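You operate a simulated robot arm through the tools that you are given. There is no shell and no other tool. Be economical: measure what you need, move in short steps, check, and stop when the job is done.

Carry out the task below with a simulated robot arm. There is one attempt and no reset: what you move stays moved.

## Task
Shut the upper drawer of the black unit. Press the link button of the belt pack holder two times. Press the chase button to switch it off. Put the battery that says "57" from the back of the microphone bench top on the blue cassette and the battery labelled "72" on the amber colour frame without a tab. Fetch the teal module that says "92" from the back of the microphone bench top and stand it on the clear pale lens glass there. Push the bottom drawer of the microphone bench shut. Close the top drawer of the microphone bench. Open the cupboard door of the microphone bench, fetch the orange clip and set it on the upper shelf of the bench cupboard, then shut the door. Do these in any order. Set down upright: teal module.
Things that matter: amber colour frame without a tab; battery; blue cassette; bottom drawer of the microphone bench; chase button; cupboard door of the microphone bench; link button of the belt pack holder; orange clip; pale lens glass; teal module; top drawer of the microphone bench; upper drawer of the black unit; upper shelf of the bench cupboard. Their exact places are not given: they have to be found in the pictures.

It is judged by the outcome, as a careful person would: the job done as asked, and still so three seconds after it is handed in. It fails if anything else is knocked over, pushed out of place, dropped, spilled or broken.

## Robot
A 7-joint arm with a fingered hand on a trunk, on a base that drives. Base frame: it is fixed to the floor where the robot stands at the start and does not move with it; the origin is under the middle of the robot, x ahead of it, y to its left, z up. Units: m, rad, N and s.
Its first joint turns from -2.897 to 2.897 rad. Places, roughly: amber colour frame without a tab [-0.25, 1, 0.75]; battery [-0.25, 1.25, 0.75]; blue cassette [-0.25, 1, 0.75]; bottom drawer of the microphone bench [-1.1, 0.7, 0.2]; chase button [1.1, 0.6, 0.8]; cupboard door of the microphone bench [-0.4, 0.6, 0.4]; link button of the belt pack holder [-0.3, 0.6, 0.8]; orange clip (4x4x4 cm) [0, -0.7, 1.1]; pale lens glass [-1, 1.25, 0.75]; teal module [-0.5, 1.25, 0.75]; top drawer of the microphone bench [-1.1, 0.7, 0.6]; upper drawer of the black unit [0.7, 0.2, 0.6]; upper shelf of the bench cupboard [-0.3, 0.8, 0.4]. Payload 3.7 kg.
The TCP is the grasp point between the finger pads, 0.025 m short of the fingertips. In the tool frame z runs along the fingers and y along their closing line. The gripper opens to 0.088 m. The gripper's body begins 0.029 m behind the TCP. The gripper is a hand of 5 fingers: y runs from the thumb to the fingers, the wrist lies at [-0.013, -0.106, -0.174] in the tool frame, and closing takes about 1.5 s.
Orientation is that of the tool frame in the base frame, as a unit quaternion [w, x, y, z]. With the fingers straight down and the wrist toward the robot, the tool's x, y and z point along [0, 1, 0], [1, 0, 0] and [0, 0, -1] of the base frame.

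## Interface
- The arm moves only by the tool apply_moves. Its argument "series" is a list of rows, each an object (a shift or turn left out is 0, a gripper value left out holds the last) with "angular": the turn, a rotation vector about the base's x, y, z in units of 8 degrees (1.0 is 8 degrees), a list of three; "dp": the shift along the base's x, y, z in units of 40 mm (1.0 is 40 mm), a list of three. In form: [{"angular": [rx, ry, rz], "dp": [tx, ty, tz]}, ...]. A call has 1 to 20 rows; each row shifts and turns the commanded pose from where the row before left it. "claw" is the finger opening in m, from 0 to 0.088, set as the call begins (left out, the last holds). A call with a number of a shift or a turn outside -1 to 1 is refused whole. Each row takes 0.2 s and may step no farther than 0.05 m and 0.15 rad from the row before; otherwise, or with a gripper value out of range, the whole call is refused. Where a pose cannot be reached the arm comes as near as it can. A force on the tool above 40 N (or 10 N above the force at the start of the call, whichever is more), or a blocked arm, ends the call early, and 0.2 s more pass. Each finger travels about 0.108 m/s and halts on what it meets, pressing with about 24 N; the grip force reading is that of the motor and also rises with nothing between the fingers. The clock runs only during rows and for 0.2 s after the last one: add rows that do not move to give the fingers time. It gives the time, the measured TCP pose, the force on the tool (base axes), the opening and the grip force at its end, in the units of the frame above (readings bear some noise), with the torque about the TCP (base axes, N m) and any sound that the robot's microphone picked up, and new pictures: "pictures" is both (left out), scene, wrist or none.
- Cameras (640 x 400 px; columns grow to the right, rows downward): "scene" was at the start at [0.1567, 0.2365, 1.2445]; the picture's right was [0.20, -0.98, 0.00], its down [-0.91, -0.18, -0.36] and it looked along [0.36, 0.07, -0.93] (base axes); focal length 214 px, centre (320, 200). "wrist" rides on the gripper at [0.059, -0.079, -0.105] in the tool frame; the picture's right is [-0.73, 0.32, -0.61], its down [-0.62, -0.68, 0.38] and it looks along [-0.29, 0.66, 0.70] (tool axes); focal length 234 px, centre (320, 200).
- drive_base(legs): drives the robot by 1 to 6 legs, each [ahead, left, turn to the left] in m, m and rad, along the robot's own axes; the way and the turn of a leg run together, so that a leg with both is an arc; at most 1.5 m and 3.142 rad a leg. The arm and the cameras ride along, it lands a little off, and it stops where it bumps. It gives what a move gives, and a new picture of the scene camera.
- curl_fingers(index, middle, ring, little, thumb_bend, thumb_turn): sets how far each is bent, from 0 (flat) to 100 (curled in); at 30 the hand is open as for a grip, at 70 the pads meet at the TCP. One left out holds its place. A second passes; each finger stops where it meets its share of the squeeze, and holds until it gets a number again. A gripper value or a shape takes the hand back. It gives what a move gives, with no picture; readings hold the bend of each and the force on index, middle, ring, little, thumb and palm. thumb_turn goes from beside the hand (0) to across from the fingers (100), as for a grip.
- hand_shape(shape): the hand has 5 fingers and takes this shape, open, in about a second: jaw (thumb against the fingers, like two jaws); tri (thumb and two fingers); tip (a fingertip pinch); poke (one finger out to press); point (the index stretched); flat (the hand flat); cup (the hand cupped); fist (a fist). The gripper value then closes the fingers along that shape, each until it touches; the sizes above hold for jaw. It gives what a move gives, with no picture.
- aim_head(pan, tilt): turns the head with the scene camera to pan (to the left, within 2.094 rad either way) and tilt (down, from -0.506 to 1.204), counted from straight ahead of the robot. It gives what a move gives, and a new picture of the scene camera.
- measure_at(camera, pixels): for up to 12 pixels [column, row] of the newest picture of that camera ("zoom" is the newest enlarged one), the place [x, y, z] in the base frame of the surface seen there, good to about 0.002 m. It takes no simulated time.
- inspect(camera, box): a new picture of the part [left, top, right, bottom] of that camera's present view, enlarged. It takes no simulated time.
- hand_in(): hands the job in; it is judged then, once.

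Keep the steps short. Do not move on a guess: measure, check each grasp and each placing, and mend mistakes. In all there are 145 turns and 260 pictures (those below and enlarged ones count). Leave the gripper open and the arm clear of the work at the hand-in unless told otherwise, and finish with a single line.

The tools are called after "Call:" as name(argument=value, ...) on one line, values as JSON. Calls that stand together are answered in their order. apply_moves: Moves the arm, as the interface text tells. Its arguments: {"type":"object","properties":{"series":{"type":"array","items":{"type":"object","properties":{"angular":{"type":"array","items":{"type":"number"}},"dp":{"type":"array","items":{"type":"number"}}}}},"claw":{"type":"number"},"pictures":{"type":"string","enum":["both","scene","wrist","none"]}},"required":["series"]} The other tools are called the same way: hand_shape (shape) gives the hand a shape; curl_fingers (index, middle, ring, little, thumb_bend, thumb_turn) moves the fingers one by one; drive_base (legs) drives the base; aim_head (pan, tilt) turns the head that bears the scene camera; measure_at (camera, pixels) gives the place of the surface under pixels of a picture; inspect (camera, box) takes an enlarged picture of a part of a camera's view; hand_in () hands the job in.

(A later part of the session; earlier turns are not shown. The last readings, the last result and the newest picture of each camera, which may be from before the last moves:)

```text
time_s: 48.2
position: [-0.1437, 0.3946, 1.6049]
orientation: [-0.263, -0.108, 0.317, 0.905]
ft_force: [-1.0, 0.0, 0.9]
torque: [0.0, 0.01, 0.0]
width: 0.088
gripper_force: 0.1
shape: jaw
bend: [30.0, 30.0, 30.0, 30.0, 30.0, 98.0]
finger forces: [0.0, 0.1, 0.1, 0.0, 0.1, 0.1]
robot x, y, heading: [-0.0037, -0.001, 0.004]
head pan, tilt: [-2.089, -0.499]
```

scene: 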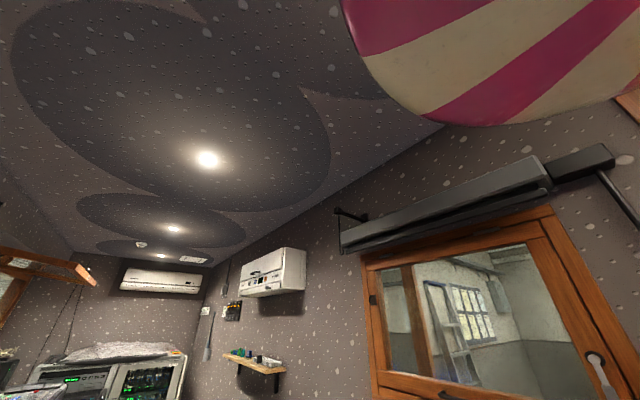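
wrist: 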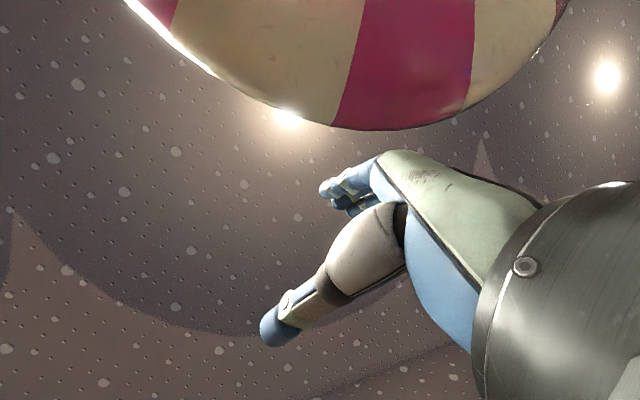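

Call:
measure_at(camera="scene", pixels=[[350, 30], [430, 115], [500, 120], [600, 95], [500, 40], [620, 30], [400, 20]])

Call:
aim_head(pan=-0.9, tilt=-0.5)

Call:
aim_head(pan=-1.5, tilt=1.0)

```text
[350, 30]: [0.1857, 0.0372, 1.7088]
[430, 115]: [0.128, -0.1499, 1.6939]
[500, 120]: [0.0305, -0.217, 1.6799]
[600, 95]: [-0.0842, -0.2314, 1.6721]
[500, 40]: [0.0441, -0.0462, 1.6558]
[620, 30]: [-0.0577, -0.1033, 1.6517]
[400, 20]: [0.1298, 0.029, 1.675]
```

```text
time_s: 49.6
position: [-0.1363, 0.391, 1.6097]
orientation: [-0.263, -0.105, 0.314, 0.906]
ft_force: [0.5, -0.5, 0.1]
torque: [-0.02, 0.01, 0.0]
width: 0.0879
gripper_force: 0.2
shape: jaw
bend: [30.0, 30.0, 30.0, 30.0, 30.0, 98.0]
finger forces: [0.0, 0.1, 0.0, 0.0, 0.1, 0.0]
robot x, y, heading: [-0.0007, -0.0058, 0.0]
head pan, tilt: [-0.901, -0.499]
```

scene: 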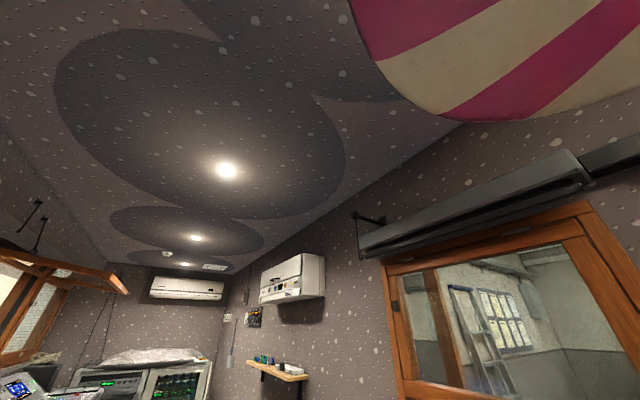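

```text
time_s: 51.2
position: [-0.1409, 0.3934, 1.6053]
orientation: [-0.262, -0.108, 0.318, 0.905]
ft_force: [0.6, 0.1, -1.0]
torque: [0.01, -0.02, -0.03]
width: 0.0878
gripper_force: 0.1
shape: jaw
bend: [30.0, 30.0, 30.0, 30.0, 30.0, 98.0]
finger forces: [0.0, 0.0, 0.1, 0.1, 0.1, 0.1]
robot x, y, heading: [0.0027, 0.0009, 0.001]
head pan, tilt: [-1.499, 1.0]
```

scene: 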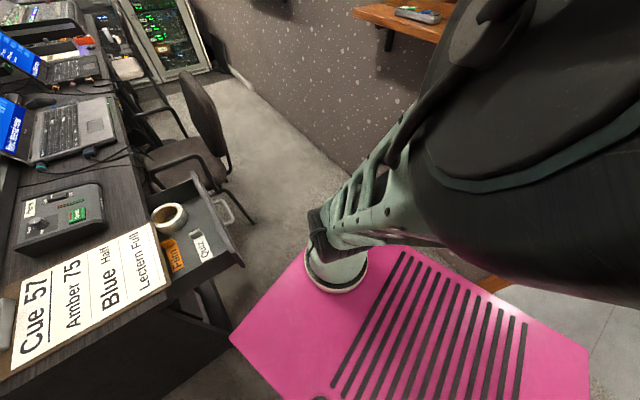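

Call:
measure_at(camera="scene", pixels=[[338, 292], [310, 262], [366, 275], [330, 225], [360, 190], [400, 210], [585, 375], [230, 338], [400, 395], [480, 100], [560, 200], [440, 165]])

```text
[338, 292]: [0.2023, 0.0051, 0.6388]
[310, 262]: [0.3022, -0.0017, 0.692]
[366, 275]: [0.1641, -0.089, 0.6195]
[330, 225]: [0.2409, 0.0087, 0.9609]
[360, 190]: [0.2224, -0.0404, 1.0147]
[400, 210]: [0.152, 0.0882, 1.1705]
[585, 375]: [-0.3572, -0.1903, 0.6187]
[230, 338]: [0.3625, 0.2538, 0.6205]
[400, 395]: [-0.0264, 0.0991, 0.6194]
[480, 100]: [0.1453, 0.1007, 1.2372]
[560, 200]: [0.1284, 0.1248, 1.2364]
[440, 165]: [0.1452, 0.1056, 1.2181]
```

I'll move outward and down behind the mast with the hand pitching back to horizontal, then test a swing around the rear.

Call:
apply_moves(series=[{"dp": [-0.7, 0.3, 0]}, {"dp": [-0.7, 0.3, -0.3], "angular": [-0.8, -0.55, 0]}, {"dp": [-0.5, 0.4, -0.8], "angular": [-0.8, -0.55, 0]}, {"dp": [-0.4, 0.4, -0.8], "angular": [-0.8, -0.55, 0]}, {"dp": [-0.4, 0.4, -0.8], "angular": [-0.8, -0.55, 0]}, {"dp": [-0.4, 0.4, -0.8], "angular": [-0.8, -0.55, 0]}, {"dp": [-0.4, 0.4, -0.8], "angular": [-0.8, -0.55, 0]}], pictures="none")

```text
time_s: 53.0
position: [-0.2798, 0.4066, 1.5051]
orientation: [-0.239, -0.228, 0.601, 0.728]
ft_force: [0.3, -1.0, -0.3]
torque: [0.03, 0.02, 0.01]
width: 0.0881
gripper_force: 0.1
shape: jaw
bend: [30.0, 30.0, 30.0, 30.0, 30.0, 98.0]
finger forces: [0.1, 0.0, 0.0, 0.0, 0.0, 0.1]
robot x, y, heading: [0.0024, 0.0011, -0.003]
head pan, tilt: [-1.499, 1.0]
stopped in row 7: the arm was blocked; the commanded pose is now the measured one
```

Call:
apply_moves(series=[{"dp": [-0.65, -0.75, 0], "angular": [0, 0, 0.4]}, {"dp": [-0.61, -0.79, 0], "angular": [0, 0, 0.4]}, {"dp": [-0.56, -0.83, 0], "angular": [0, 0, 0.4]}, {"dp": [-0.51, -0.85, 0], "angular": [0, 0, 0.4]}, {"dp": [-0.46, -0.88, 0], "angular": [0, 0, 0.4]}, {"dp": [-0.41, -0.91, 0], "angular": [0, 0, 0.4]}, {"dp": [-0.36, -0.93, 0], "angular": [0, 0, 0.4]}, {"dp": [-0.3, -0.95, 0], "angular": [0, 0, 0.4]}, {"dp": [-0.24, -0.97, 0], "angular": [0, 0, 0.4]}, {"dp": [-0.19, -0.98, 0], "angular": [0, 0, 0.4]}, {"dp": [-0.14, -0.99, 0], "angular": [0, 0, 0.4]}, {"dp": [-0.09, -1, 0], "angular": [0, 0, 0.4]}, {"dp": [0, -1, 0], "angular": [0, 0, 0.4]}, {"dp": [0.04, -1, 0], "angular": [0, 0, 0.4]}], pictures="scene")

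```text
time_s: 55.8
position: [-0.439, 0.1033, 1.5049]
orientation: [-0.409, -0.365, 0.529, 0.648]
ft_force: [-0.1, 0.7, -0.4]
torque: [-0.03, 0.01, 0.0]
width: 0.088
gripper_force: 0.0
shape: jaw
bend: [30.0, 30.0, 30.0, 30.0, 30.0, 98.0]
finger forces: [0.0, 0.0, 0.0, 0.0, 0.0, 0.0]
robot x, y, heading: [0.0045, -0.0011, 0.001]
head pan, tilt: [-1.499, 1.0]
stopped in row 14: the arm was blocked; the commanded pose is now the measured one
```

scene: 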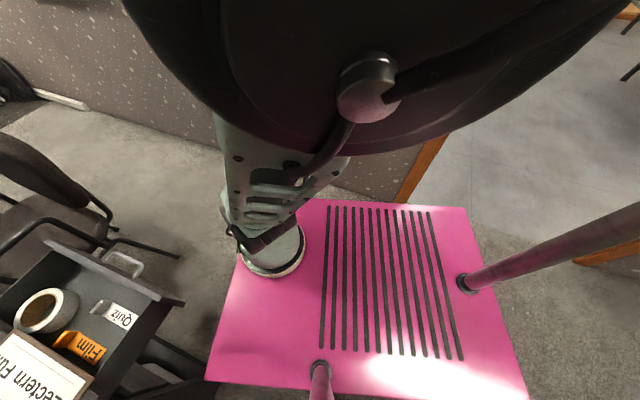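

Call:
measure_at(camera="scene", pixels=[[468, 282], [550, 252], [630, 222], [320, 368], [270, 255], [250, 270], [300, 240], [370, 90], [280, 60], [250, 170], [300, 180], [270, 205]])

Call:
aim_head(pan=1.0, tilt=1.2)

```text
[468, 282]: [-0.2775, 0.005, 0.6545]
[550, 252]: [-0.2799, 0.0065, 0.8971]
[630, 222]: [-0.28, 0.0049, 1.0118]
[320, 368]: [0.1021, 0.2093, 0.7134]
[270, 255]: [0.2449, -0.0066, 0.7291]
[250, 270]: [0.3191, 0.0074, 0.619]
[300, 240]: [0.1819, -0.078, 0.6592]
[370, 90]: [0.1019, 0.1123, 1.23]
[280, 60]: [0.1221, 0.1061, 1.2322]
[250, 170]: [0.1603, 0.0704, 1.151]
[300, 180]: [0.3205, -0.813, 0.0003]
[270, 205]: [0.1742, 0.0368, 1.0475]
```

```text
time_s: 58.1
position: [-0.44, 0.103, 1.5036]
orientation: [-0.408, -0.365, 0.529, 0.648]
ft_force: [-0.2, -0.2, 0.1]
torque: [-0.02, 0.02, -0.01]
width: 0.0882
gripper_force: 0.0
shape: jaw
bend: [30.0, 30.0, 30.0, 30.0, 30.0, 98.0]
finger forces: [0.0, 0.1, 0.1, 0.1, 0.0, 0.0]
robot x, y, heading: [-0.0001, 0.0036, 0.002]
head pan, tilt: [1.0, 1.201]
```

scene: 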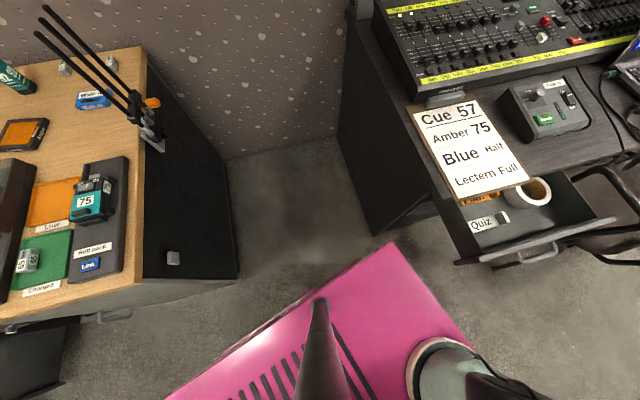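

I see the limits now: arm axis near (0.23,-0.06), the elbow leans against the camera pole. I'll go to a higher, more retracted pose (so the upper arm stands upright), then check the elbow with the camera.

Call:
apply_moves(series=[{"dp": [0.75, 0.81, 0.41], "angular": [0, 0, -0.3]}, {"dp": [0.75, 0.81, 0.41], "angular": [0, 0, -0.3]}, {"dp": [0.75, 0.81, 0.41], "angular": [0, 0, -0.3]}, {"dp": [0.75, 0.81, 0.41], "angular": [0, 0, -0.3]}, {"dp": [0.75, 0.81, 0.41], "angular": [0, 0, -0.3]}, {"dp": [0.75, 0.81, 0.41], "angular": [0, 0, -0.3]}, {"dp": [0.75, 0.81, 0.41], "angular": [0, 0, -0.3]}], pictures="none")

Call:
aim_head(pan=-1.5, tilt=0.4)

```text
time_s: 59.7
position: [-0.2328, 0.3111, 1.6203]
orientation: [-0.315, -0.29, 0.573, 0.698]
ft_force: [0.1, 0.9, 0.0]
torque: [-0.02, 0.05, -0.05]
width: 0.0881
gripper_force: 0.0
shape: jaw
bend: [30.0, 30.0, 30.0, 30.0, 30.0, 98.0]
finger forces: [0.1, 0.1, 0.0, 0.0, 0.0, 0.1]
robot x, y, heading: [-0.0035, 0.0019, -0.001]
head pan, tilt: [1.0, 1.201]
```

```text
time_s: 62.0
position: [-0.2331, 0.3049, 1.6238]
orientation: [-0.316, -0.292, 0.57, 0.7]
ft_force: [-0.3, 0.2, 0.1]
torque: [0.0, 0.0, 0.0]
width: 0.0881
gripper_force: 0.1
shape: jaw
bend: [30.0, 30.0, 30.0, 30.0, 30.0, 98.0]
finger forces: [0.0, 0.0, 0.0, 0.0, 0.0, 0.0]
robot x, y, heading: [0.0016, -0.002, 0.005]
head pan, tilt: [-1.499, 0.4]
```

scene: 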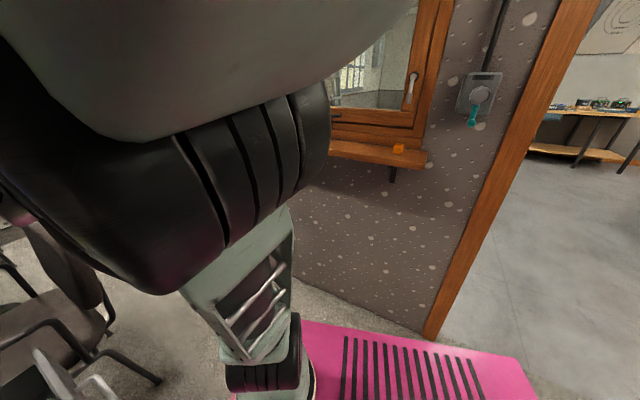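

Call:
measure_at(camera="scene", pixels=[[100, 200], [200, 180], [310, 130], [250, 60], [200, 30], [60, 100], [240, 250], [270, 340], [330, 20], [20, 250]])

```text
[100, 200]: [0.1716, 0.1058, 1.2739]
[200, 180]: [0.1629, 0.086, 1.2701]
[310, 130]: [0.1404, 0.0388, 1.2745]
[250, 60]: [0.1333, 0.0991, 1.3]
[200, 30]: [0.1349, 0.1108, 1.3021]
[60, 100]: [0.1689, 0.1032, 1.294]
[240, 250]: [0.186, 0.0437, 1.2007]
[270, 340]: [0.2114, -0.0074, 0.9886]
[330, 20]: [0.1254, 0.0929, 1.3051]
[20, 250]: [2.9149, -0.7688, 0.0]
```

The elbow now stands nearly upright. Sweep clockwise again at this height.

Call:
apply_moves(series=[{"dp": [0, 0, 0.8]}, {"dp": [0.62, 0.74, 0.3], "angular": [0, 0, -0.47]}, {"dp": [0.67, 0.7, 0], "angular": [0, 0, -0.47]}, {"dp": [0.72, 0.65, 0], "angular": [0, 0, -0.47]}, {"dp": [0.76, 0.6, 0], "angular": [0, 0, -0.47]}, {"dp": [0.79, 0.55, 0], "angular": [0, 0, -0.47]}, {"dp": [0.83, 0.5, 0], "angular": [0, 0, -0.47]}, {"dp": [0.86, 0.44, 0], "angular": [0, 0, -0.47]}, {"dp": [0.89, 0.39, 0], "angular": [0, 0, -0.47]}, {"dp": [0.91, 0.33, 0], "angular": [0, 0, -0.47]}, {"dp": [0.93, 0.27, 0], "angular": [0, 0, -0.47]}, {"dp": [0.95, 0.2, 0], "angular": [0, 0, -0.47]}, {"dp": [0.96, 0.14, 0], "angular": [0, 0, -0.47]}, {"dp": [0.97, 0.07, 0], "angular": [0, 0, -0.47]}, {"dp": [0.97, 0, 0], "angular": [0, 0, -0.47]}, {"dp": [0.97, -0.07, 0], "angular": [0, 0, -0.47]}, {"dp": [0.96, -0.14, 0], "angular": [0, 0, -0.47]}], pictures="scene")

```text
time_s: 62.4
position: [-0.2308, 0.2893, 1.6593]
orientation: [-0.312, -0.3, 0.567, 0.701]
ft_force: [-8.3, 36.9, -37.7]
torque: [-0.64, 0.95, 1.02]
width: 0.0714
gripper_force: 0.0
shape: jaw
bend: [32.0, 49.0, 30.0, 30.0, 30.0, 98.0]
finger forces: [0.1, 0.1, 0.1, 0.0, 0.1, 0.0]
robot x, y, heading: [-0.0043, 0.0, -0.0]
head pan, tilt: [-1.499, 0.4]
stopped in row 2: the force on the tool passed its limit at 116 N (the readings are from after the stop); the commanded pose is now the measured one
```

scene: 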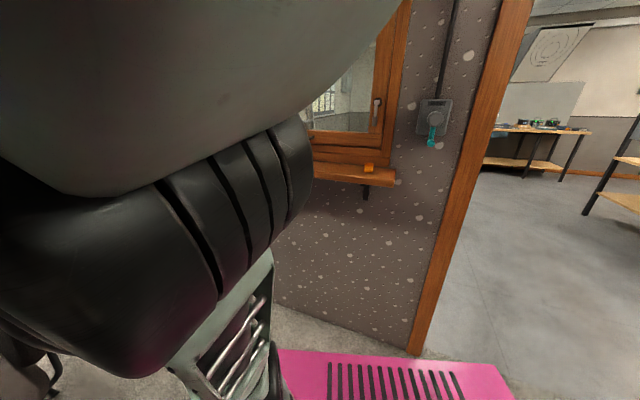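

Touched the canopy overhead; lower 0.09 and outward a little, then sweep at z≈1.57.

Call:
apply_moves(series=[{"dp": [0, 0, -1]}, {"dp": [-0.3, 0.3, -1]}, {"dp": [-0.3, 0.4, -0.2]}, {"dp": [0.72, 0.65, 0], "angular": [0, 0, -0.47]}, {"dp": [0.76, 0.6, 0], "angular": [0, 0, -0.47]}, {"dp": [0.79, 0.55, 0], "angular": [0, 0, -0.47]}, {"dp": [0.83, 0.5, 0], "angular": [0, 0, -0.47]}, {"dp": [0.86, 0.44, 0], "angular": [0, 0, -0.47]}, {"dp": [0.89, 0.39, 0], "angular": [0, 0, -0.47]}, {"dp": [0.91, 0.33, 0], "angular": [0, 0, -0.47]}, {"dp": [0.93, 0.27, 0], "angular": [0, 0, -0.47]}, {"dp": [0.95, 0.2, 0], "angular": [0, 0, -0.47]}, {"dp": [0.96, 0.14, 0], "angular": [0, 0, -0.47]}, {"dp": [0.97, 0.07, 0], "angular": [0, 0, -0.47]}, {"dp": [0.97, 0, 0], "angular": [0, 0, -0.47]}], pictures="scene")

```text
time_s: 65.6
position: [0.1701, 0.4812, 1.572]
orientation: [-0.017, -0.056, 0.635, 0.77]
ft_force: [0.7, 0.2, -0.7]
torque: [0.0, 0.02, -0.03]
width: 0.0877
gripper_force: 0.0
shape: jaw
bend: [30.0, 30.0, 30.0, 30.0, 30.0, 97.0]
finger forces: [0.0, 0.0, 0.1, 0.1, 0.1, 0.0]
robot x, y, heading: [-0.0009, 0.0001, 0.003]
head pan, tilt: [-1.499, 0.4]
```

scene: 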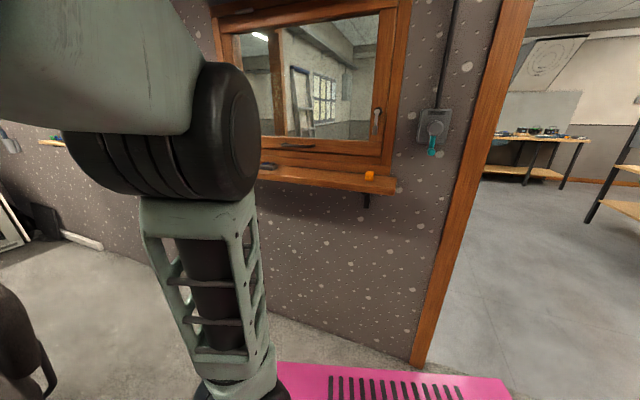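

Over the head now. Continue the swing to the front.

Call:
apply_moves(series=[{"dp": [0.97, 0.07, 0], "angular": [0, 0, -0.5]}, {"dp": [0.97, 0, 0], "angular": [0, 0, -0.5]}, {"dp": [0.97, -0.07, 0], "angular": [0, 0, -0.5]}, {"dp": [0.96, -0.14, 0], "angular": [0, 0, -0.5]}, {"dp": [0.94, -0.22, 0], "angular": [0, 0, -0.5]}, {"dp": [0.93, -0.28, 0], "angular": [0, 0, -0.5]}, {"dp": [0.9, -0.35, 0], "angular": [0, 0, -0.5]}, {"dp": [0.88, -0.41, 0], "angular": [0, 0, -0.5]}, {"dp": [0.85, -0.47, 0], "angular": [0, 0, -0.5]}, {"dp": [0.81, -0.53, 0], "angular": [0, 0, -0.5]}, {"dp": [0.76, -0.6, 0], "angular": [0, 0, -0.5]}, {"dp": [0.72, -0.65, 0], "angular": [0, 0, -0.5]}, {"dp": [0.67, -0.7, 0], "angular": [0, 0, -0.5]}, {"dp": [0.62, -0.74, 0], "angular": [0, 0, -0.5]}, {"dp": [0.57, -0.78, 0], "angular": [0, 0, -0.5]}, {"dp": [0.51, -0.83, 0], "angular": [0, 0, -0.5]}, {"dp": [0.44, -0.86, 0], "angular": [0, 0, -0.5]}, {"dp": [0.38, -0.89, 0], "angular": [0, 0, -0.5]}], pictures="none")

Call:
aim_head(pan=-0.3, tilt=0.6)

```text
time_s: 69.4
position: [0.7237, 0.1398, 1.5746]
orientation: [0.437, 0.327, 0.548, 0.634]
ft_force: [0.2, 0.3, 0.5]
torque: [-0.02, 0.0, -0.01]
width: 0.0878
gripper_force: 0.0
shape: jaw
bend: [30.0, 30.0, 30.0, 30.0, 30.0, 97.0]
finger forces: [0.0, 0.1, 0.1, 0.0, 0.1, 0.0]
robot x, y, heading: [0.0008, -0.0006, -0.0]
head pan, tilt: [-1.499, 0.4]
```

```text
time_s: 70.8
position: [0.723, 0.1399, 1.5748]
orientation: [0.438, 0.327, 0.548, 0.634]
ft_force: [0.2, -0.2, -0.8]
torque: [-0.01, -0.01, -0.02]
width: 0.0879
gripper_force: 0.1
shape: jaw
bend: [30.0, 30.0, 30.0, 30.0, 30.0, 97.0]
finger forces: [0.1, 0.0, 0.0, 0.1, 0.1, 0.0]
robot x, y, heading: [0.0001, 0.0008, -0.001]
head pan, tilt: [-0.3, 0.6]
```

scene: 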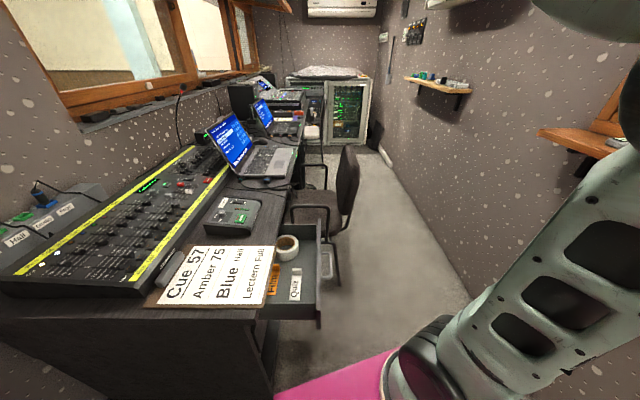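

Arm is free in front. Before moving, zoom on the mixer to find the chase button.

Call:
inspect(camera="scene", box=[100, 120, 260, 240])

Call:
measure_at(camera="zoom", pixels=[[205, 245], [310, 250], [330, 215], [400, 245], [230, 300], [120, 300]])

```text
3.33 times, centred on (180, 180) of scene
```

zoom: 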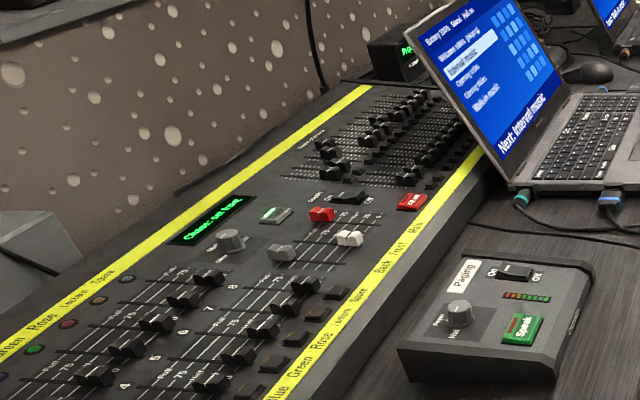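

```text
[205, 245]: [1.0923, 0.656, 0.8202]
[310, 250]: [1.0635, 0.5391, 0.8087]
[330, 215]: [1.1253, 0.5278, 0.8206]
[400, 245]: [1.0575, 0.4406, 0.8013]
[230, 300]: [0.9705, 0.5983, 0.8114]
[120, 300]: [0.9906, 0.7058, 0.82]
```

Call:
inspect(camera="scene", box=[140, 160, 210, 204])

Call:
drive_base(legs=[[-0.3, 0, 0]])

```text
9.09 times, centred on (175, 182) of scene
```

zoom: 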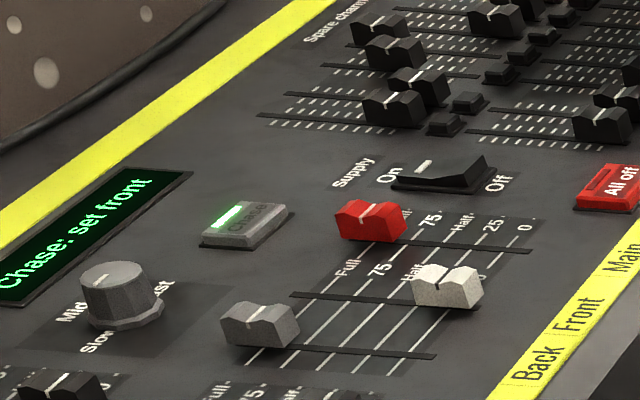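

```text
time_s: 72.8
position: [0.4249, 0.1399, 1.5744]
orientation: [0.437, 0.327, 0.548, 0.634]
ft_force: [1.2, 0.0, -0.5]
torque: [-0.03, -0.01, 0.01]
width: 0.0882
gripper_force: 0.0
shape: jaw
bend: [30.0, 30.0, 30.0, 30.0, 30.0, 97.0]
finger forces: [0.0, 0.0, 0.1, 0.0, 0.0, 0.0]
robot x, y, heading: [-0.2975, 0.0006, 0.0]
head pan, tilt: [-0.3, 0.6]
```

scene: 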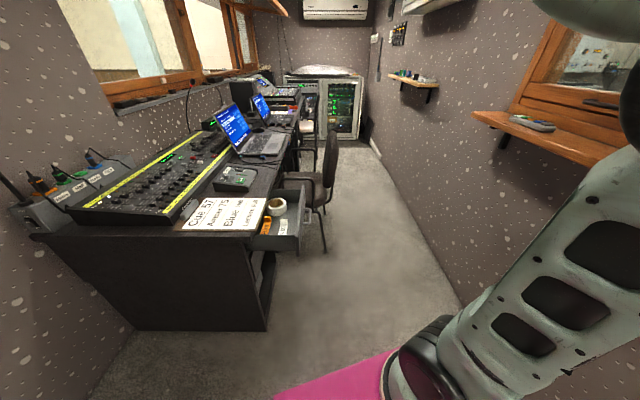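

Chase button found: grey key with lit green lamp beside "Chase: set front". Now backed off; bring the hand down in front of the drawer, pitching it to fingers-down and yawing so its side faces the drawer.

Call:
apply_moves(series=[{"dp": [0.3, -0.5, -0.6], "angular": [-0.403, 0.882, 0]}, {"dp": [0.3, -0.5, -0.6], "angular": [-0.403, 0.882, 0]}, {"dp": [0.3, -0.5, -0.6], "angular": [-0.403, 0.882, 0]}, {"dp": [0.3, -0.5, -0.6], "angular": [-0.403, 0.882, 0]}, {"dp": [0.3, -0.5, -0.6], "angular": [-0.403, 0.882, 0]}, {"dp": [0.3, -0.5, -0.6], "angular": [-0.403, 0.882, 0]}, {"dp": [0.3, -0.5, -0.6], "angular": [-0.403, 0.882, 0]}, {"dp": [0.3, -0.5, -0.6], "angular": [-0.403, 0.882, 0]}, {"dp": [0.3, -0.4, -0.6], "angular": [-0.403, 0.882, 0]}, {"dp": [0.3, -0.4, -0.6], "angular": [-0.403, 0.882, 0]}, {"dp": [0.3, -0.4, -0.6], "angular": [-0.403, 0.882, 0]}, {"dp": [0.3, -0.4, -0.6], "angular": [-0.403, 0.882, 0]}, {"dp": [0.3, -0.4, -0.6], "angular": [-0.403, 0.882, 0]}, {"dp": [0.2, -0.3, -0.6], "angular": [0, 0, -1]}, {"dp": [0.2, -0.3, -0.6], "angular": [0, 0, -1]}, {"dp": [0.2, -0.3, -0.6], "angular": [0, 0, -1]}, {"dp": [0.2, -0.3, -0.6], "angular": [0, 0, -1]}, {"dp": [0.2, 0, -0.6], "angular": [0, 0, -1]}], pictures="none")

Call:
aim_head(pan=-0.3, tilt=0.7)

```text
time_s: 76.6
position: [0.6214, -0.1503, 1.1422]
orientation: [0.0, 0.776, 0.63, 0.001]
ft_force: [0.0, -0.4, -0.7]
torque: [0.01, -0.04, 0.02]
width: 0.0878
gripper_force: 0.0
shape: jaw
bend: [30.0, 30.0, 30.0, 30.0, 30.0, 97.0]
finger forces: [0.0, 0.1, 0.0, 0.1, 0.0, 0.0]
robot x, y, heading: [-0.2984, 0.0038, 0.004]
head pan, tilt: [-0.3, 0.6]
```

```text
time_s: 77.3
position: [0.6211, -0.1498, 1.1427]
orientation: [-0.001, 0.775, 0.631, 0.0]
ft_force: [0.1, 0.2, -0.7]
torque: [0.03, 0.02, -0.04]
width: 0.0881
gripper_force: 0.1
shape: jaw
bend: [30.0, 30.0, 30.0, 30.0, 30.0, 97.0]
finger forces: [0.0, 0.0, 0.0, 0.1, 0.0, 0.0]
robot x, y, heading: [-0.2958, -0.0004, -0.002]
head pan, tilt: [-0.3, 0.7]
```

scene: 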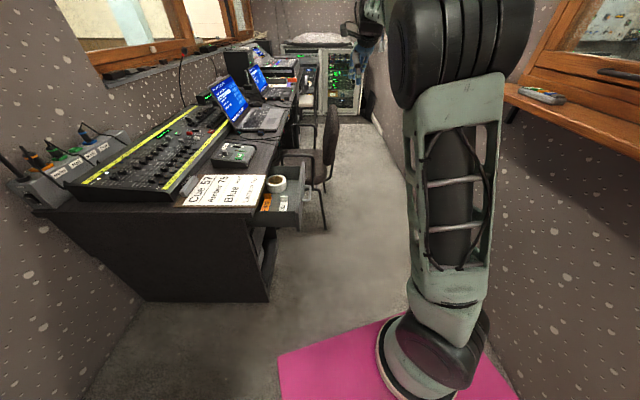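

Hand is now fingers-down at (0.62,-0.15,1.14), orientation right. Lower it to z≈0.65 in front of the drawer with fingers closed.

Call:
apply_moves(series=[{"dp": [0.1, 0, -1]}, {"dp": [0.1, 0, -1]}, {"dp": [0.1, 0, -1]}, {"dp": [0.1, 0, -1]}, {"dp": [0, 0, -1]}, {"dp": [0, 0, -1]}, {"dp": [0, 0, -1]}, {"dp": [0, 0, -1]}, {"dp": [0, 0, -1]}, {"dp": [0, 0, -1]}, {"dp": [0, 0, -1]}, {"dp": [0, 0, -1]}], claw=0.0, pictures="both")

```text
time_s: 79.9
position: [0.6363, -0.1477, 0.6621]
orientation: [-0.001, 0.775, 0.632, 0.0]
ft_force: [0.5, 0.4, -0.3]
torque: [0.03, -0.01, 0.03]
width: 0.0
gripper_force: 24.8
shape: jaw
bend: [70.0, 70.0, 70.0, 70.0, 39.0, 100.0]
finger forces: [0.0, 0.0, 0.0, 0.0, 0.1, 0.0]
robot x, y, heading: [-0.2994, -0.001, -0.0]
head pan, tilt: [-0.3, 0.7]
```

scene: 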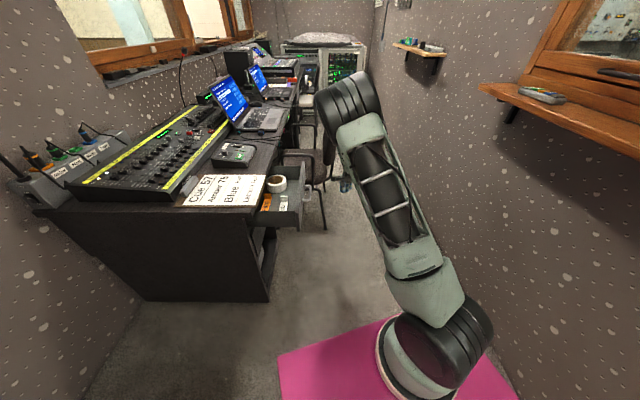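
wrist: 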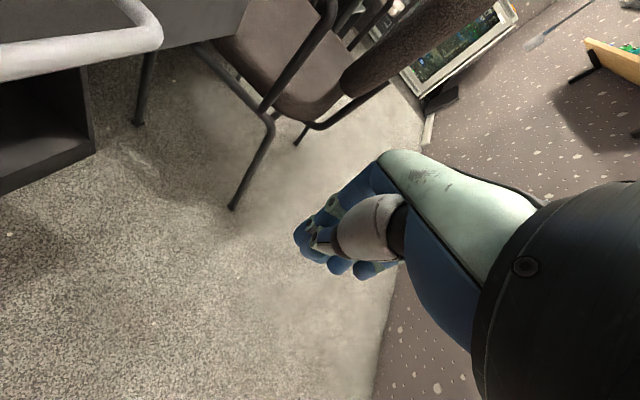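

The handle bar shows top-left in the wrist view. Tilt the hand ~20° so the fingertips lead (keeping the hand clear of the clipboard edge), then push along (0.29,0.957) gently.

Call:
apply_moves(series=[{"angular": [0.86, -0.26, 0]}, {"angular": [0.86, -0.26, 0]}, {"angular": [0.86, -0.26, 0]}, {"dp": [0.2, 0.67, -0.3]}, {"dp": [0.2, 0.67, 0]}, {"dp": [0.2, 0.67, 0]}, {"dp": [0.2, 0.67, 0]}, {"dp": [0.15, 0.5, 0]}, {"dp": [0.15, 0.5, 0]}], pictures="both")

```text
time_s: 81.9
position: [0.68, -0.0008, 0.6491]
orientation: [-0.106, 0.762, 0.62, 0.155]
ft_force: [-0.9, -0.5, 0.2]
torque: [0.01, 0.02, -0.01]
width: 0.0001
gripper_force: 23.9
shape: jaw
bend: [70.0, 70.0, 70.0, 70.0, 39.0, 100.0]
finger forces: [0.0, 0.0, 0.0, 0.0, 0.1, 0.0]
robot x, y, heading: [-0.2999, 0.0001, 0.003]
head pan, tilt: [-0.3, 0.7]
```

scene: 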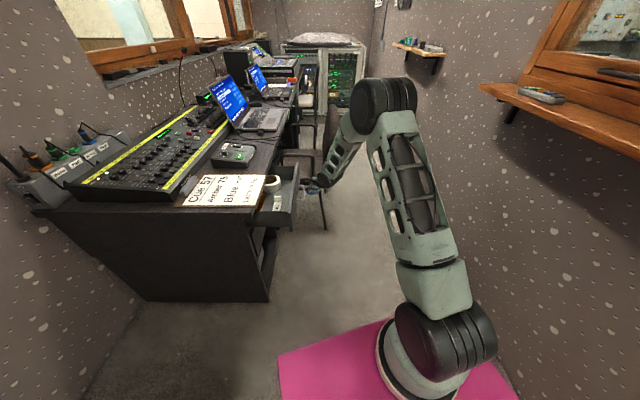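
wrist: 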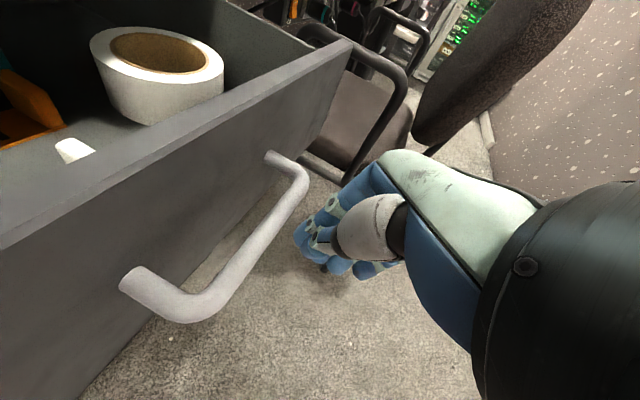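

Call:
apply_moves(series=[{"dp": [0.15, 0.5, 0]}, {"dp": [0.15, 0.5, 0]}, {"dp": [0.15, 0.5, 0]}, {"dp": [0.15, 0.5, 0]}], pictures="both")

```text
time_s: 82.9
position: [0.705, 0.0804, 0.6478]
orientation: [-0.106, 0.761, 0.621, 0.155]
ft_force: [0.3, 0.2, -1.1]
torque: [0.0, -0.01, -0.03]
width: 0.0002
gripper_force: 24.0
shape: jaw
bend: [70.0, 70.0, 70.0, 70.0, 39.0, 100.0]
finger forces: [0.0, 0.0, 0.0, 0.0, 0.1, 0.1]
robot x, y, heading: [-0.2984, -0.0041, -0.004]
head pan, tilt: [-0.3, 0.7]
```

scene: 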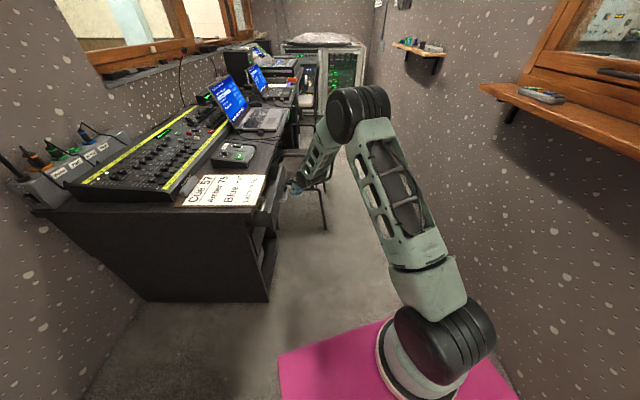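
wrist: 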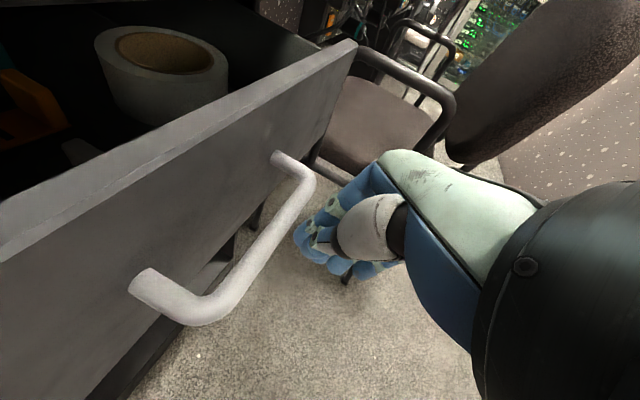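

The drawer is sliding. Continue in small steps until it stops.

Call:
apply_moves(series=[{"dp": [0.12, 0.4, 0]}, {"dp": [0.12, 0.4, 0]}, {"dp": [0.12, 0.4, 0]}, {"dp": [0.1, 0.3, 0]}, {"dp": [0.1, 0.3, 0]}, {"dp": [0.1, 0.3, 0]}], pictures="both")

```text
time_s: 84.3
position: [0.7304, 0.1632, 0.6507]
orientation: [-0.106, 0.762, 0.619, 0.155]
ft_force: [0.7, -0.2, 0.4]
torque: [0.03, -0.01, 0.0]
width: 0.0003
gripper_force: 23.9
shape: jaw
bend: [70.0, 70.0, 70.0, 70.0, 39.0, 100.0]
finger forces: [0.1, 0.0, 0.0, 0.1, 0.1, 0.0]
robot x, y, heading: [-0.3005, -0.0001, -0.003]
head pan, tilt: [-0.3, 0.7]
```

scene: 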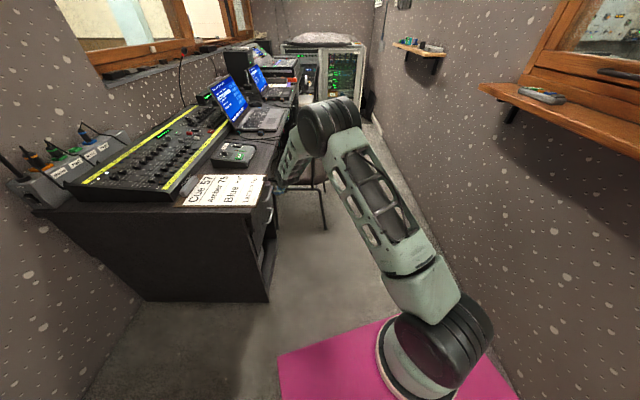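
wrist: 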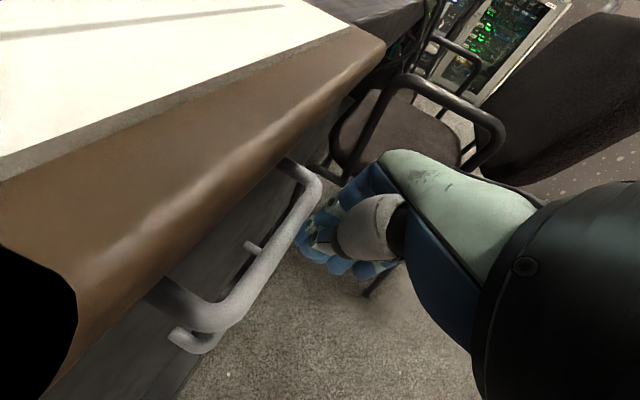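

The drawer front is nearly under the clipboard's edge, and my wrist is near that clipboard. Back off slightly, tilt the fingers forward more, then finish the push.

Call:
apply_moves(series=[{"dp": [-0.2, -0.7, -0.2]}, {"angular": [0.9, -0.27, 0]}, {"angular": [0.9, -0.27, 0]}, {"dp": [0, 0, -0.1], "angular": [0.5, -0.15, 0]}, {"dp": [0.2, 0.7, 0]}, {"dp": [0.06, 0.2, 0]}, {"dp": [0.06, 0.2, 0]}, {"dp": [0.06, 0.2, 0]}], pictures="wrist")

```text
time_s: 86.1
position: [0.7384, 0.1866, 0.6383]
orientation: [-0.196, 0.727, 0.592, 0.288]
ft_force: [-0.8, -3.0, -0.3]
torque: [0.02, -0.02, -0.02]
width: 0.0
gripper_force: 24.3
shape: jaw
bend: [70.0, 70.0, 70.0, 70.0, 39.0, 100.0]
finger forces: [0.1, 0.0, 0.0, 0.1, 0.1, 0.1]
robot x, y, heading: [-0.2998, -0.0, 0.006]
head pan, tilt: [-0.3, 0.7]
```

wrist: 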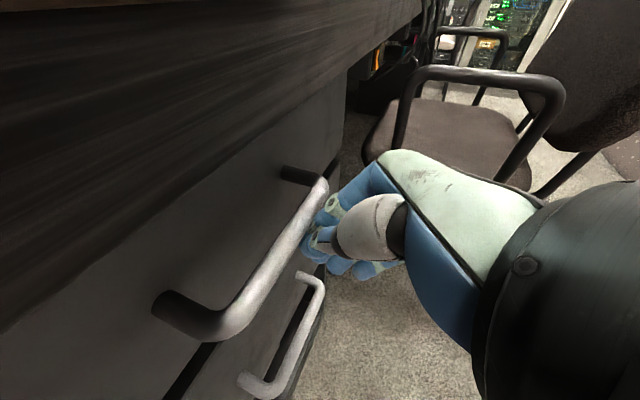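

Call:
measure_at(camera="wrist", pixels=[[250, 170], [120, 250], [60, 320], [150, 370], [225, 340], [320, 130], [200, 60], [250, 90], [190, 325], [170, 390]])

Call:
apply_moves(series=[{"dp": [0.06, 0.2, 0]}, {"dp": [0.06, 0.2, 0]}, {"dp": [0.06, 0.2, 0]}], pictures="wrist")

```text
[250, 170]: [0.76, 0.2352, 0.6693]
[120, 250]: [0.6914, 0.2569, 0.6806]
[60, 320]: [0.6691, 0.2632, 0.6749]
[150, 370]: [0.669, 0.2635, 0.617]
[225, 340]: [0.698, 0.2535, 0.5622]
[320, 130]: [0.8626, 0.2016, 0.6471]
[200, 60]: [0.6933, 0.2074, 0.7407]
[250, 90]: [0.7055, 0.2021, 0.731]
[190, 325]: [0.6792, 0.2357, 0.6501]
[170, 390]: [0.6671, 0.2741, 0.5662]
```

```text
time_s: 86.7
position: [0.7429, 0.1902, 0.635]
orientation: [-0.194, 0.73, 0.59, 0.286]
ft_force: [-4.1, -8.4, -2.9]
torque: [0.02, 0.02, -0.05]
width: 0.0001
gripper_force: 23.8
shape: jaw
bend: [70.0, 70.0, 70.0, 70.0, 39.0, 100.0]
finger forces: [14.0, 0.1, 0.0, 0.0, 0.0, 0.1]
robot x, y, heading: [-0.2971, -0.0025, -0.003]
head pan, tilt: [-0.3, 0.7]
stopped in row 2: the force on the tool passed its limit at 46 N (the readings are from after the stop); the commanded pose is now the measured one
```

wrist: 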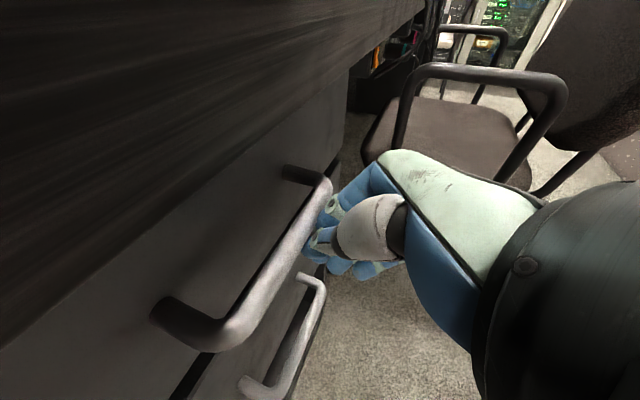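

The upper front is flush with the lower drawer front (same plane) and stopped at 46 N: closed. Withdraw, untilt, rise and open the hand.

Call:
apply_moves(series=[{"dp": [-0.25, -0.9, 0]}, {"dp": [-0.25, -0.9, 0]}, {"dp": [-0.25, -0.9, 0]}, {"dp": [-0.25, -0.9, 0]}, {"dp": [-0.3, 0, 0.9], "angular": [-0.81, 0.245, 0]}, {"dp": [-0.3, 0, 0.9], "angular": [-0.81, 0.245, 0]}, {"dp": [-0.3, 0, 0.9], "angular": [-0.81, 0.245, 0]}, {"dp": [-0.3, 0, 0.9], "angular": [-0.81, 0.245, 0]}, {"dp": [-0.3, 0, 0.9], "angular": [-0.81, 0.245, 0]}, {"dp": [-0.3, 0, 0.9], "angular": [-0.81, 0.245, 0]}, {"dp": [-0.3, 0, 0.9]}, {"dp": [-0.3, 0, 0.9]}, {"dp": [-0.3, 0, 0.9]}, {"dp": [-0.3, 0, 0.9]}, {"dp": [-0.3, 0, 0.9]}, {"dp": [-0.3, 0, 0.9]}], pictures="none")

Call:
hand_shape(shape="poke")

Call:
drive_base(legs=[[0.5, 0, 0], [0, 0, 0.3]])

```text
time_s: 90.0
position: [0.5577, 0.048, 1.068]
orientation: [0.002, 0.779, 0.627, 0.0]
ft_force: [-0.2, -0.3, 0.6]
torque: [0.02, 0.02, 0.02]
width: 0.0
gripper_force: 23.9
shape: jaw
bend: [70.0, 70.0, 70.0, 70.0, 40.0, 100.0]
finger forces: [0.0, 0.0, 0.0, 0.0, 0.0, 0.0]
robot x, y, heading: [-0.3002, -0.0006, -0.001]
head pan, tilt: [-0.3, 0.7]
```

```text
time_s: 91.0
position: [0.5589, 0.0483, 1.0683]
orientation: [0.001, 0.778, 0.628, 0.0]
ft_force: [0.2, 0.3, 0.3]
torque: [0.01, 0.03, -0.01]
width: 0.0
gripper_force: 0.0
shape: poke
bend: [70.0, 71.0, 99.0, 99.0, 97.0, 100.0]
finger forces: [0.0, 0.0, 0.0, 0.0, 0.0, 0.1]
robot x, y, heading: [-0.3018, -0.0, -0.0]
head pan, tilt: [-0.3, 0.7]
```

```text
time_s: 94.8
position: [0.9959, 0.3032, 1.0691]
orientation: [0.002, 0.675, 0.738, 0.0]
ft_force: [-0.7, -0.3, -0.5]
torque: [0.0, -0.02, 0.0]
width: 0.0
gripper_force: 0.0
shape: poke
bend: [70.0, 71.0, 99.0, 99.0, 97.0, 100.0]
finger forces: [0.0, 0.0, 0.0, 0.0, 0.0, 0.0]
robot x, y, heading: [0.1951, 0.0036, 0.304]
head pan, tilt: [-0.3, 0.7]
```

scene: 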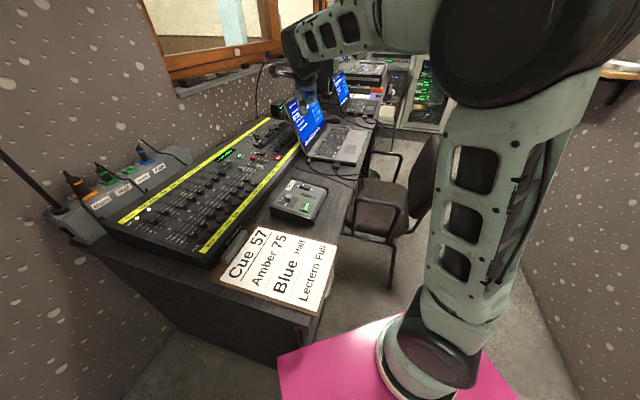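

Drawer's closed. Now locate the chase button precisely.

Call:
inspect(camera="scene", box=[200, 130, 270, 174])

Call:
apply_moves(series=[{"dp": [0, 0, 0]}], pictures="wrist")

```text
9.09 times, centred on (235, 152) of scene
```

zoom: 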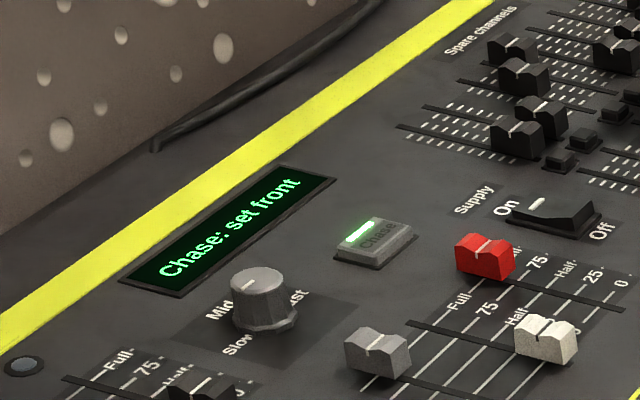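

```text
time_s: 95.2
position: [0.9967, 0.3034, 1.0681]
orientation: [0.002, 0.675, 0.738, 0.001]
ft_force: [0.1, -0.5, -0.1]
torque: [0.02, -0.02, 0.0]
width: 0.0
gripper_force: 0.1
shape: poke
bend: [70.0, 71.0, 99.0, 99.0, 97.0, 100.0]
finger forces: [0.1, 0.1, 0.0, 0.0, 0.0, 0.0]
robot x, y, heading: [0.1932, 0.0, 0.301]
head pan, tilt: [-0.3, 0.7]
```

wrist: 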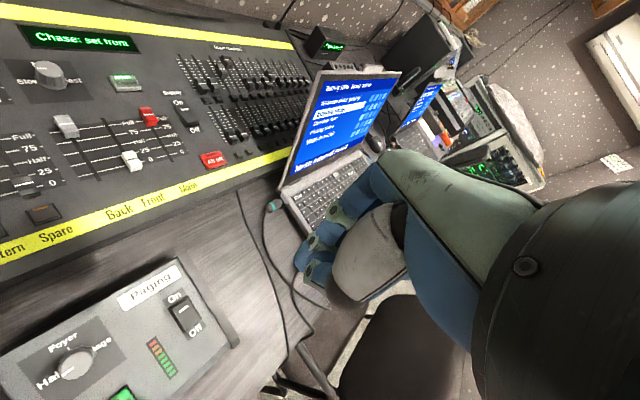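

Call:
measure_at(camera="zoom", pixels=[[376, 238], [362, 228], [385, 245], [340, 258], [408, 235], [480, 245], [260, 280]])

Call:
measure_at(camera="wrist", pixels=[[303, 250], [315, 275], [340, 215], [355, 180], [340, 235], [125, 84], [395, 75], [290, 180], [325, 245]])

Call:
inspect(camera="wrist", box=[240, 140, 440, 320])

```text
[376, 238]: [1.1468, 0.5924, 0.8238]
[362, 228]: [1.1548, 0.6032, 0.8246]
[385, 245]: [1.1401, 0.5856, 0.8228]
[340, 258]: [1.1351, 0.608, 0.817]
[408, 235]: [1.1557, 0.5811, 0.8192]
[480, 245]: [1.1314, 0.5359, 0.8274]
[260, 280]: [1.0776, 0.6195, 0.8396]
```

```text
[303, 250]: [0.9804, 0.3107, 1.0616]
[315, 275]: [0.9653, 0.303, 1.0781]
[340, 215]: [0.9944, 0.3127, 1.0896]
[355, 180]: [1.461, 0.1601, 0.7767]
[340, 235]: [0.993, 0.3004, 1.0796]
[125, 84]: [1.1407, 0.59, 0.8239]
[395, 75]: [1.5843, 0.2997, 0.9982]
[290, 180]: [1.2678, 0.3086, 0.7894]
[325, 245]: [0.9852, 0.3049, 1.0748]
```

```text
2.22 times, centred on (340, 230) of wrist
```

zoom: 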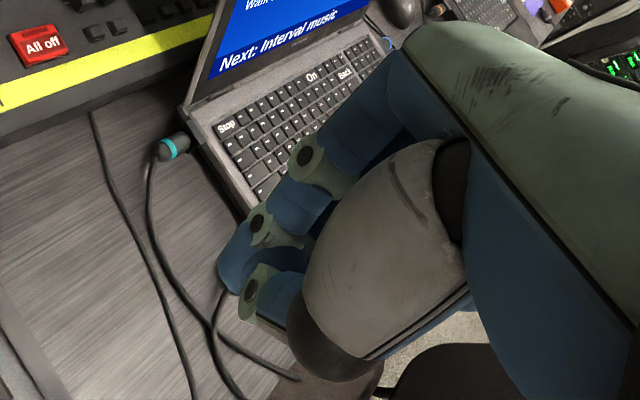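

Call:
hand_shape(shape="point")

Call:
inspect(camera="wrist", box=[240, 120, 440, 320])

Call:
inspect(camera="scene", box=[270, 0, 430, 130])

```text
time_s: 96.1
position: [0.9959, 0.3034, 1.0683]
orientation: [0.002, 0.675, 0.737, 0.0]
ft_force: [-0.5, 0.0, 1.2]
torque: [-0.01, 0.01, 0.0]
width: 0.0001
gripper_force: 0.1
shape: point
bend: [20.0, 100.0, 100.0, 100.0, 98.0, 88.0]
finger forces: [0.0, 0.0, 0.0, 0.1, 0.0, 0.0]
robot x, y, heading: [0.1905, 0.0011, 0.302]
head pan, tilt: [-0.3, 0.7]
```

```text
2.00 times, centred on (340, 220) of wrist
```

zoom: 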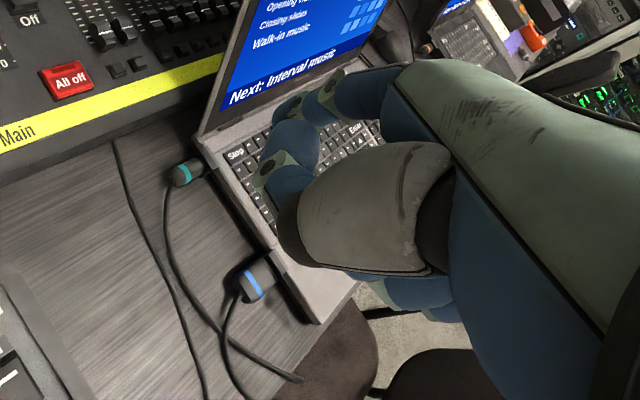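

```text
3.08 times, centred on (350, 65) of scene
```

zoom: 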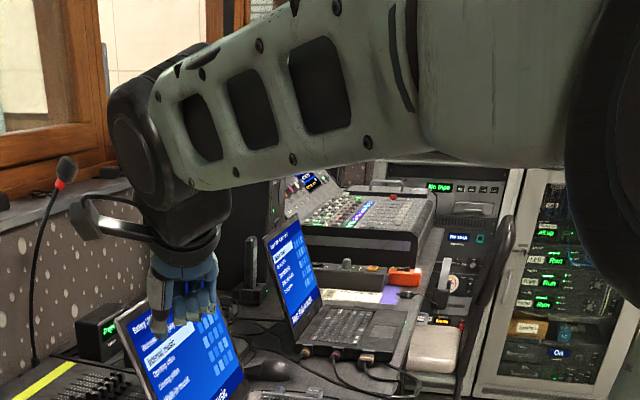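

Call:
measure_at(camera="zoom", pixels=[[163, 322], [163, 330], [160, 300], [160, 270], [185, 305], [205, 300], [158, 325]])

```text
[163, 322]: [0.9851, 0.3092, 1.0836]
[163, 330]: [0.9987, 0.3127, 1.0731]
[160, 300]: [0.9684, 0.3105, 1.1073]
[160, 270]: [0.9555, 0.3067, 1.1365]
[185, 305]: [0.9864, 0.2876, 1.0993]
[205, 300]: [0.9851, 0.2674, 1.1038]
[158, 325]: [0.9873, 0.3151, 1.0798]
```

I want one clear pressing finger. Curl all except the index, thumb put aside, and look.

Call:
curl_fingers(index=50, middle=100, ring=100, little=100, thumb_bend=60, thumb_turn=0)

Call:
inspect(camera="wrist", box=[220, 100, 460, 330])

Call:
inspect(camera="scene", box=[280, 40, 350, 100])

```text
time_s: 97.1
position: [0.9957, 0.3027, 1.0662]
orientation: [0.001, 0.675, 0.737, 0.001]
ft_force: [0.1, 1.0, -0.2]
torque: [0.02, 0.0, -0.01]
width: 0.0851
gripper_force: 0.0
shape: fingers
bend: [50.0, 100.0, 100.0, 100.0, 60.0, 0.0]
finger forces: [0.0, 0.0, 0.1, 0.0, 0.1, 0.0]
robot x, y, heading: [0.1905, -0.0013, 0.301]
head pan, tilt: [-0.3, 0.7]
```

```text
1.74 times, centred on (340, 215) of wrist
```

zoom: 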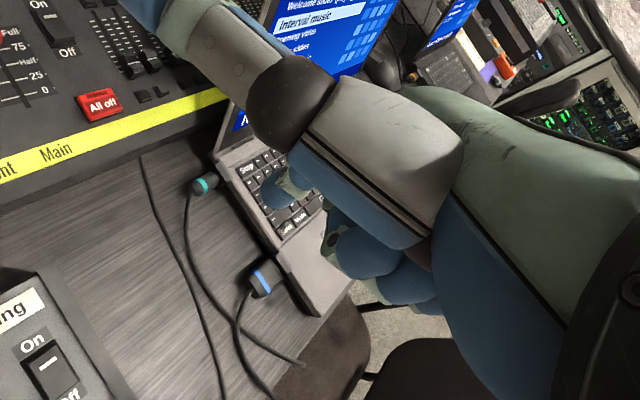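

```text
6.67 times, centred on (315, 70) of scene
```

zoom: 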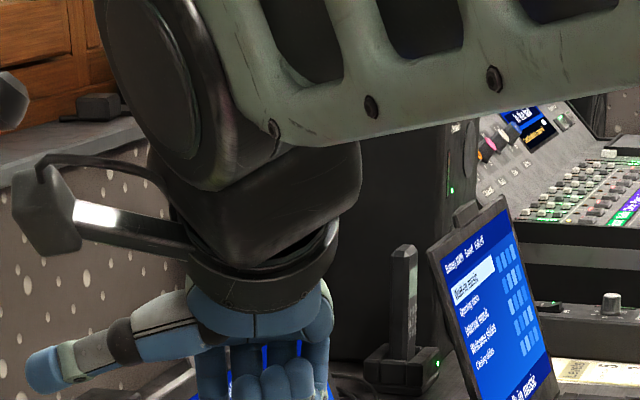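

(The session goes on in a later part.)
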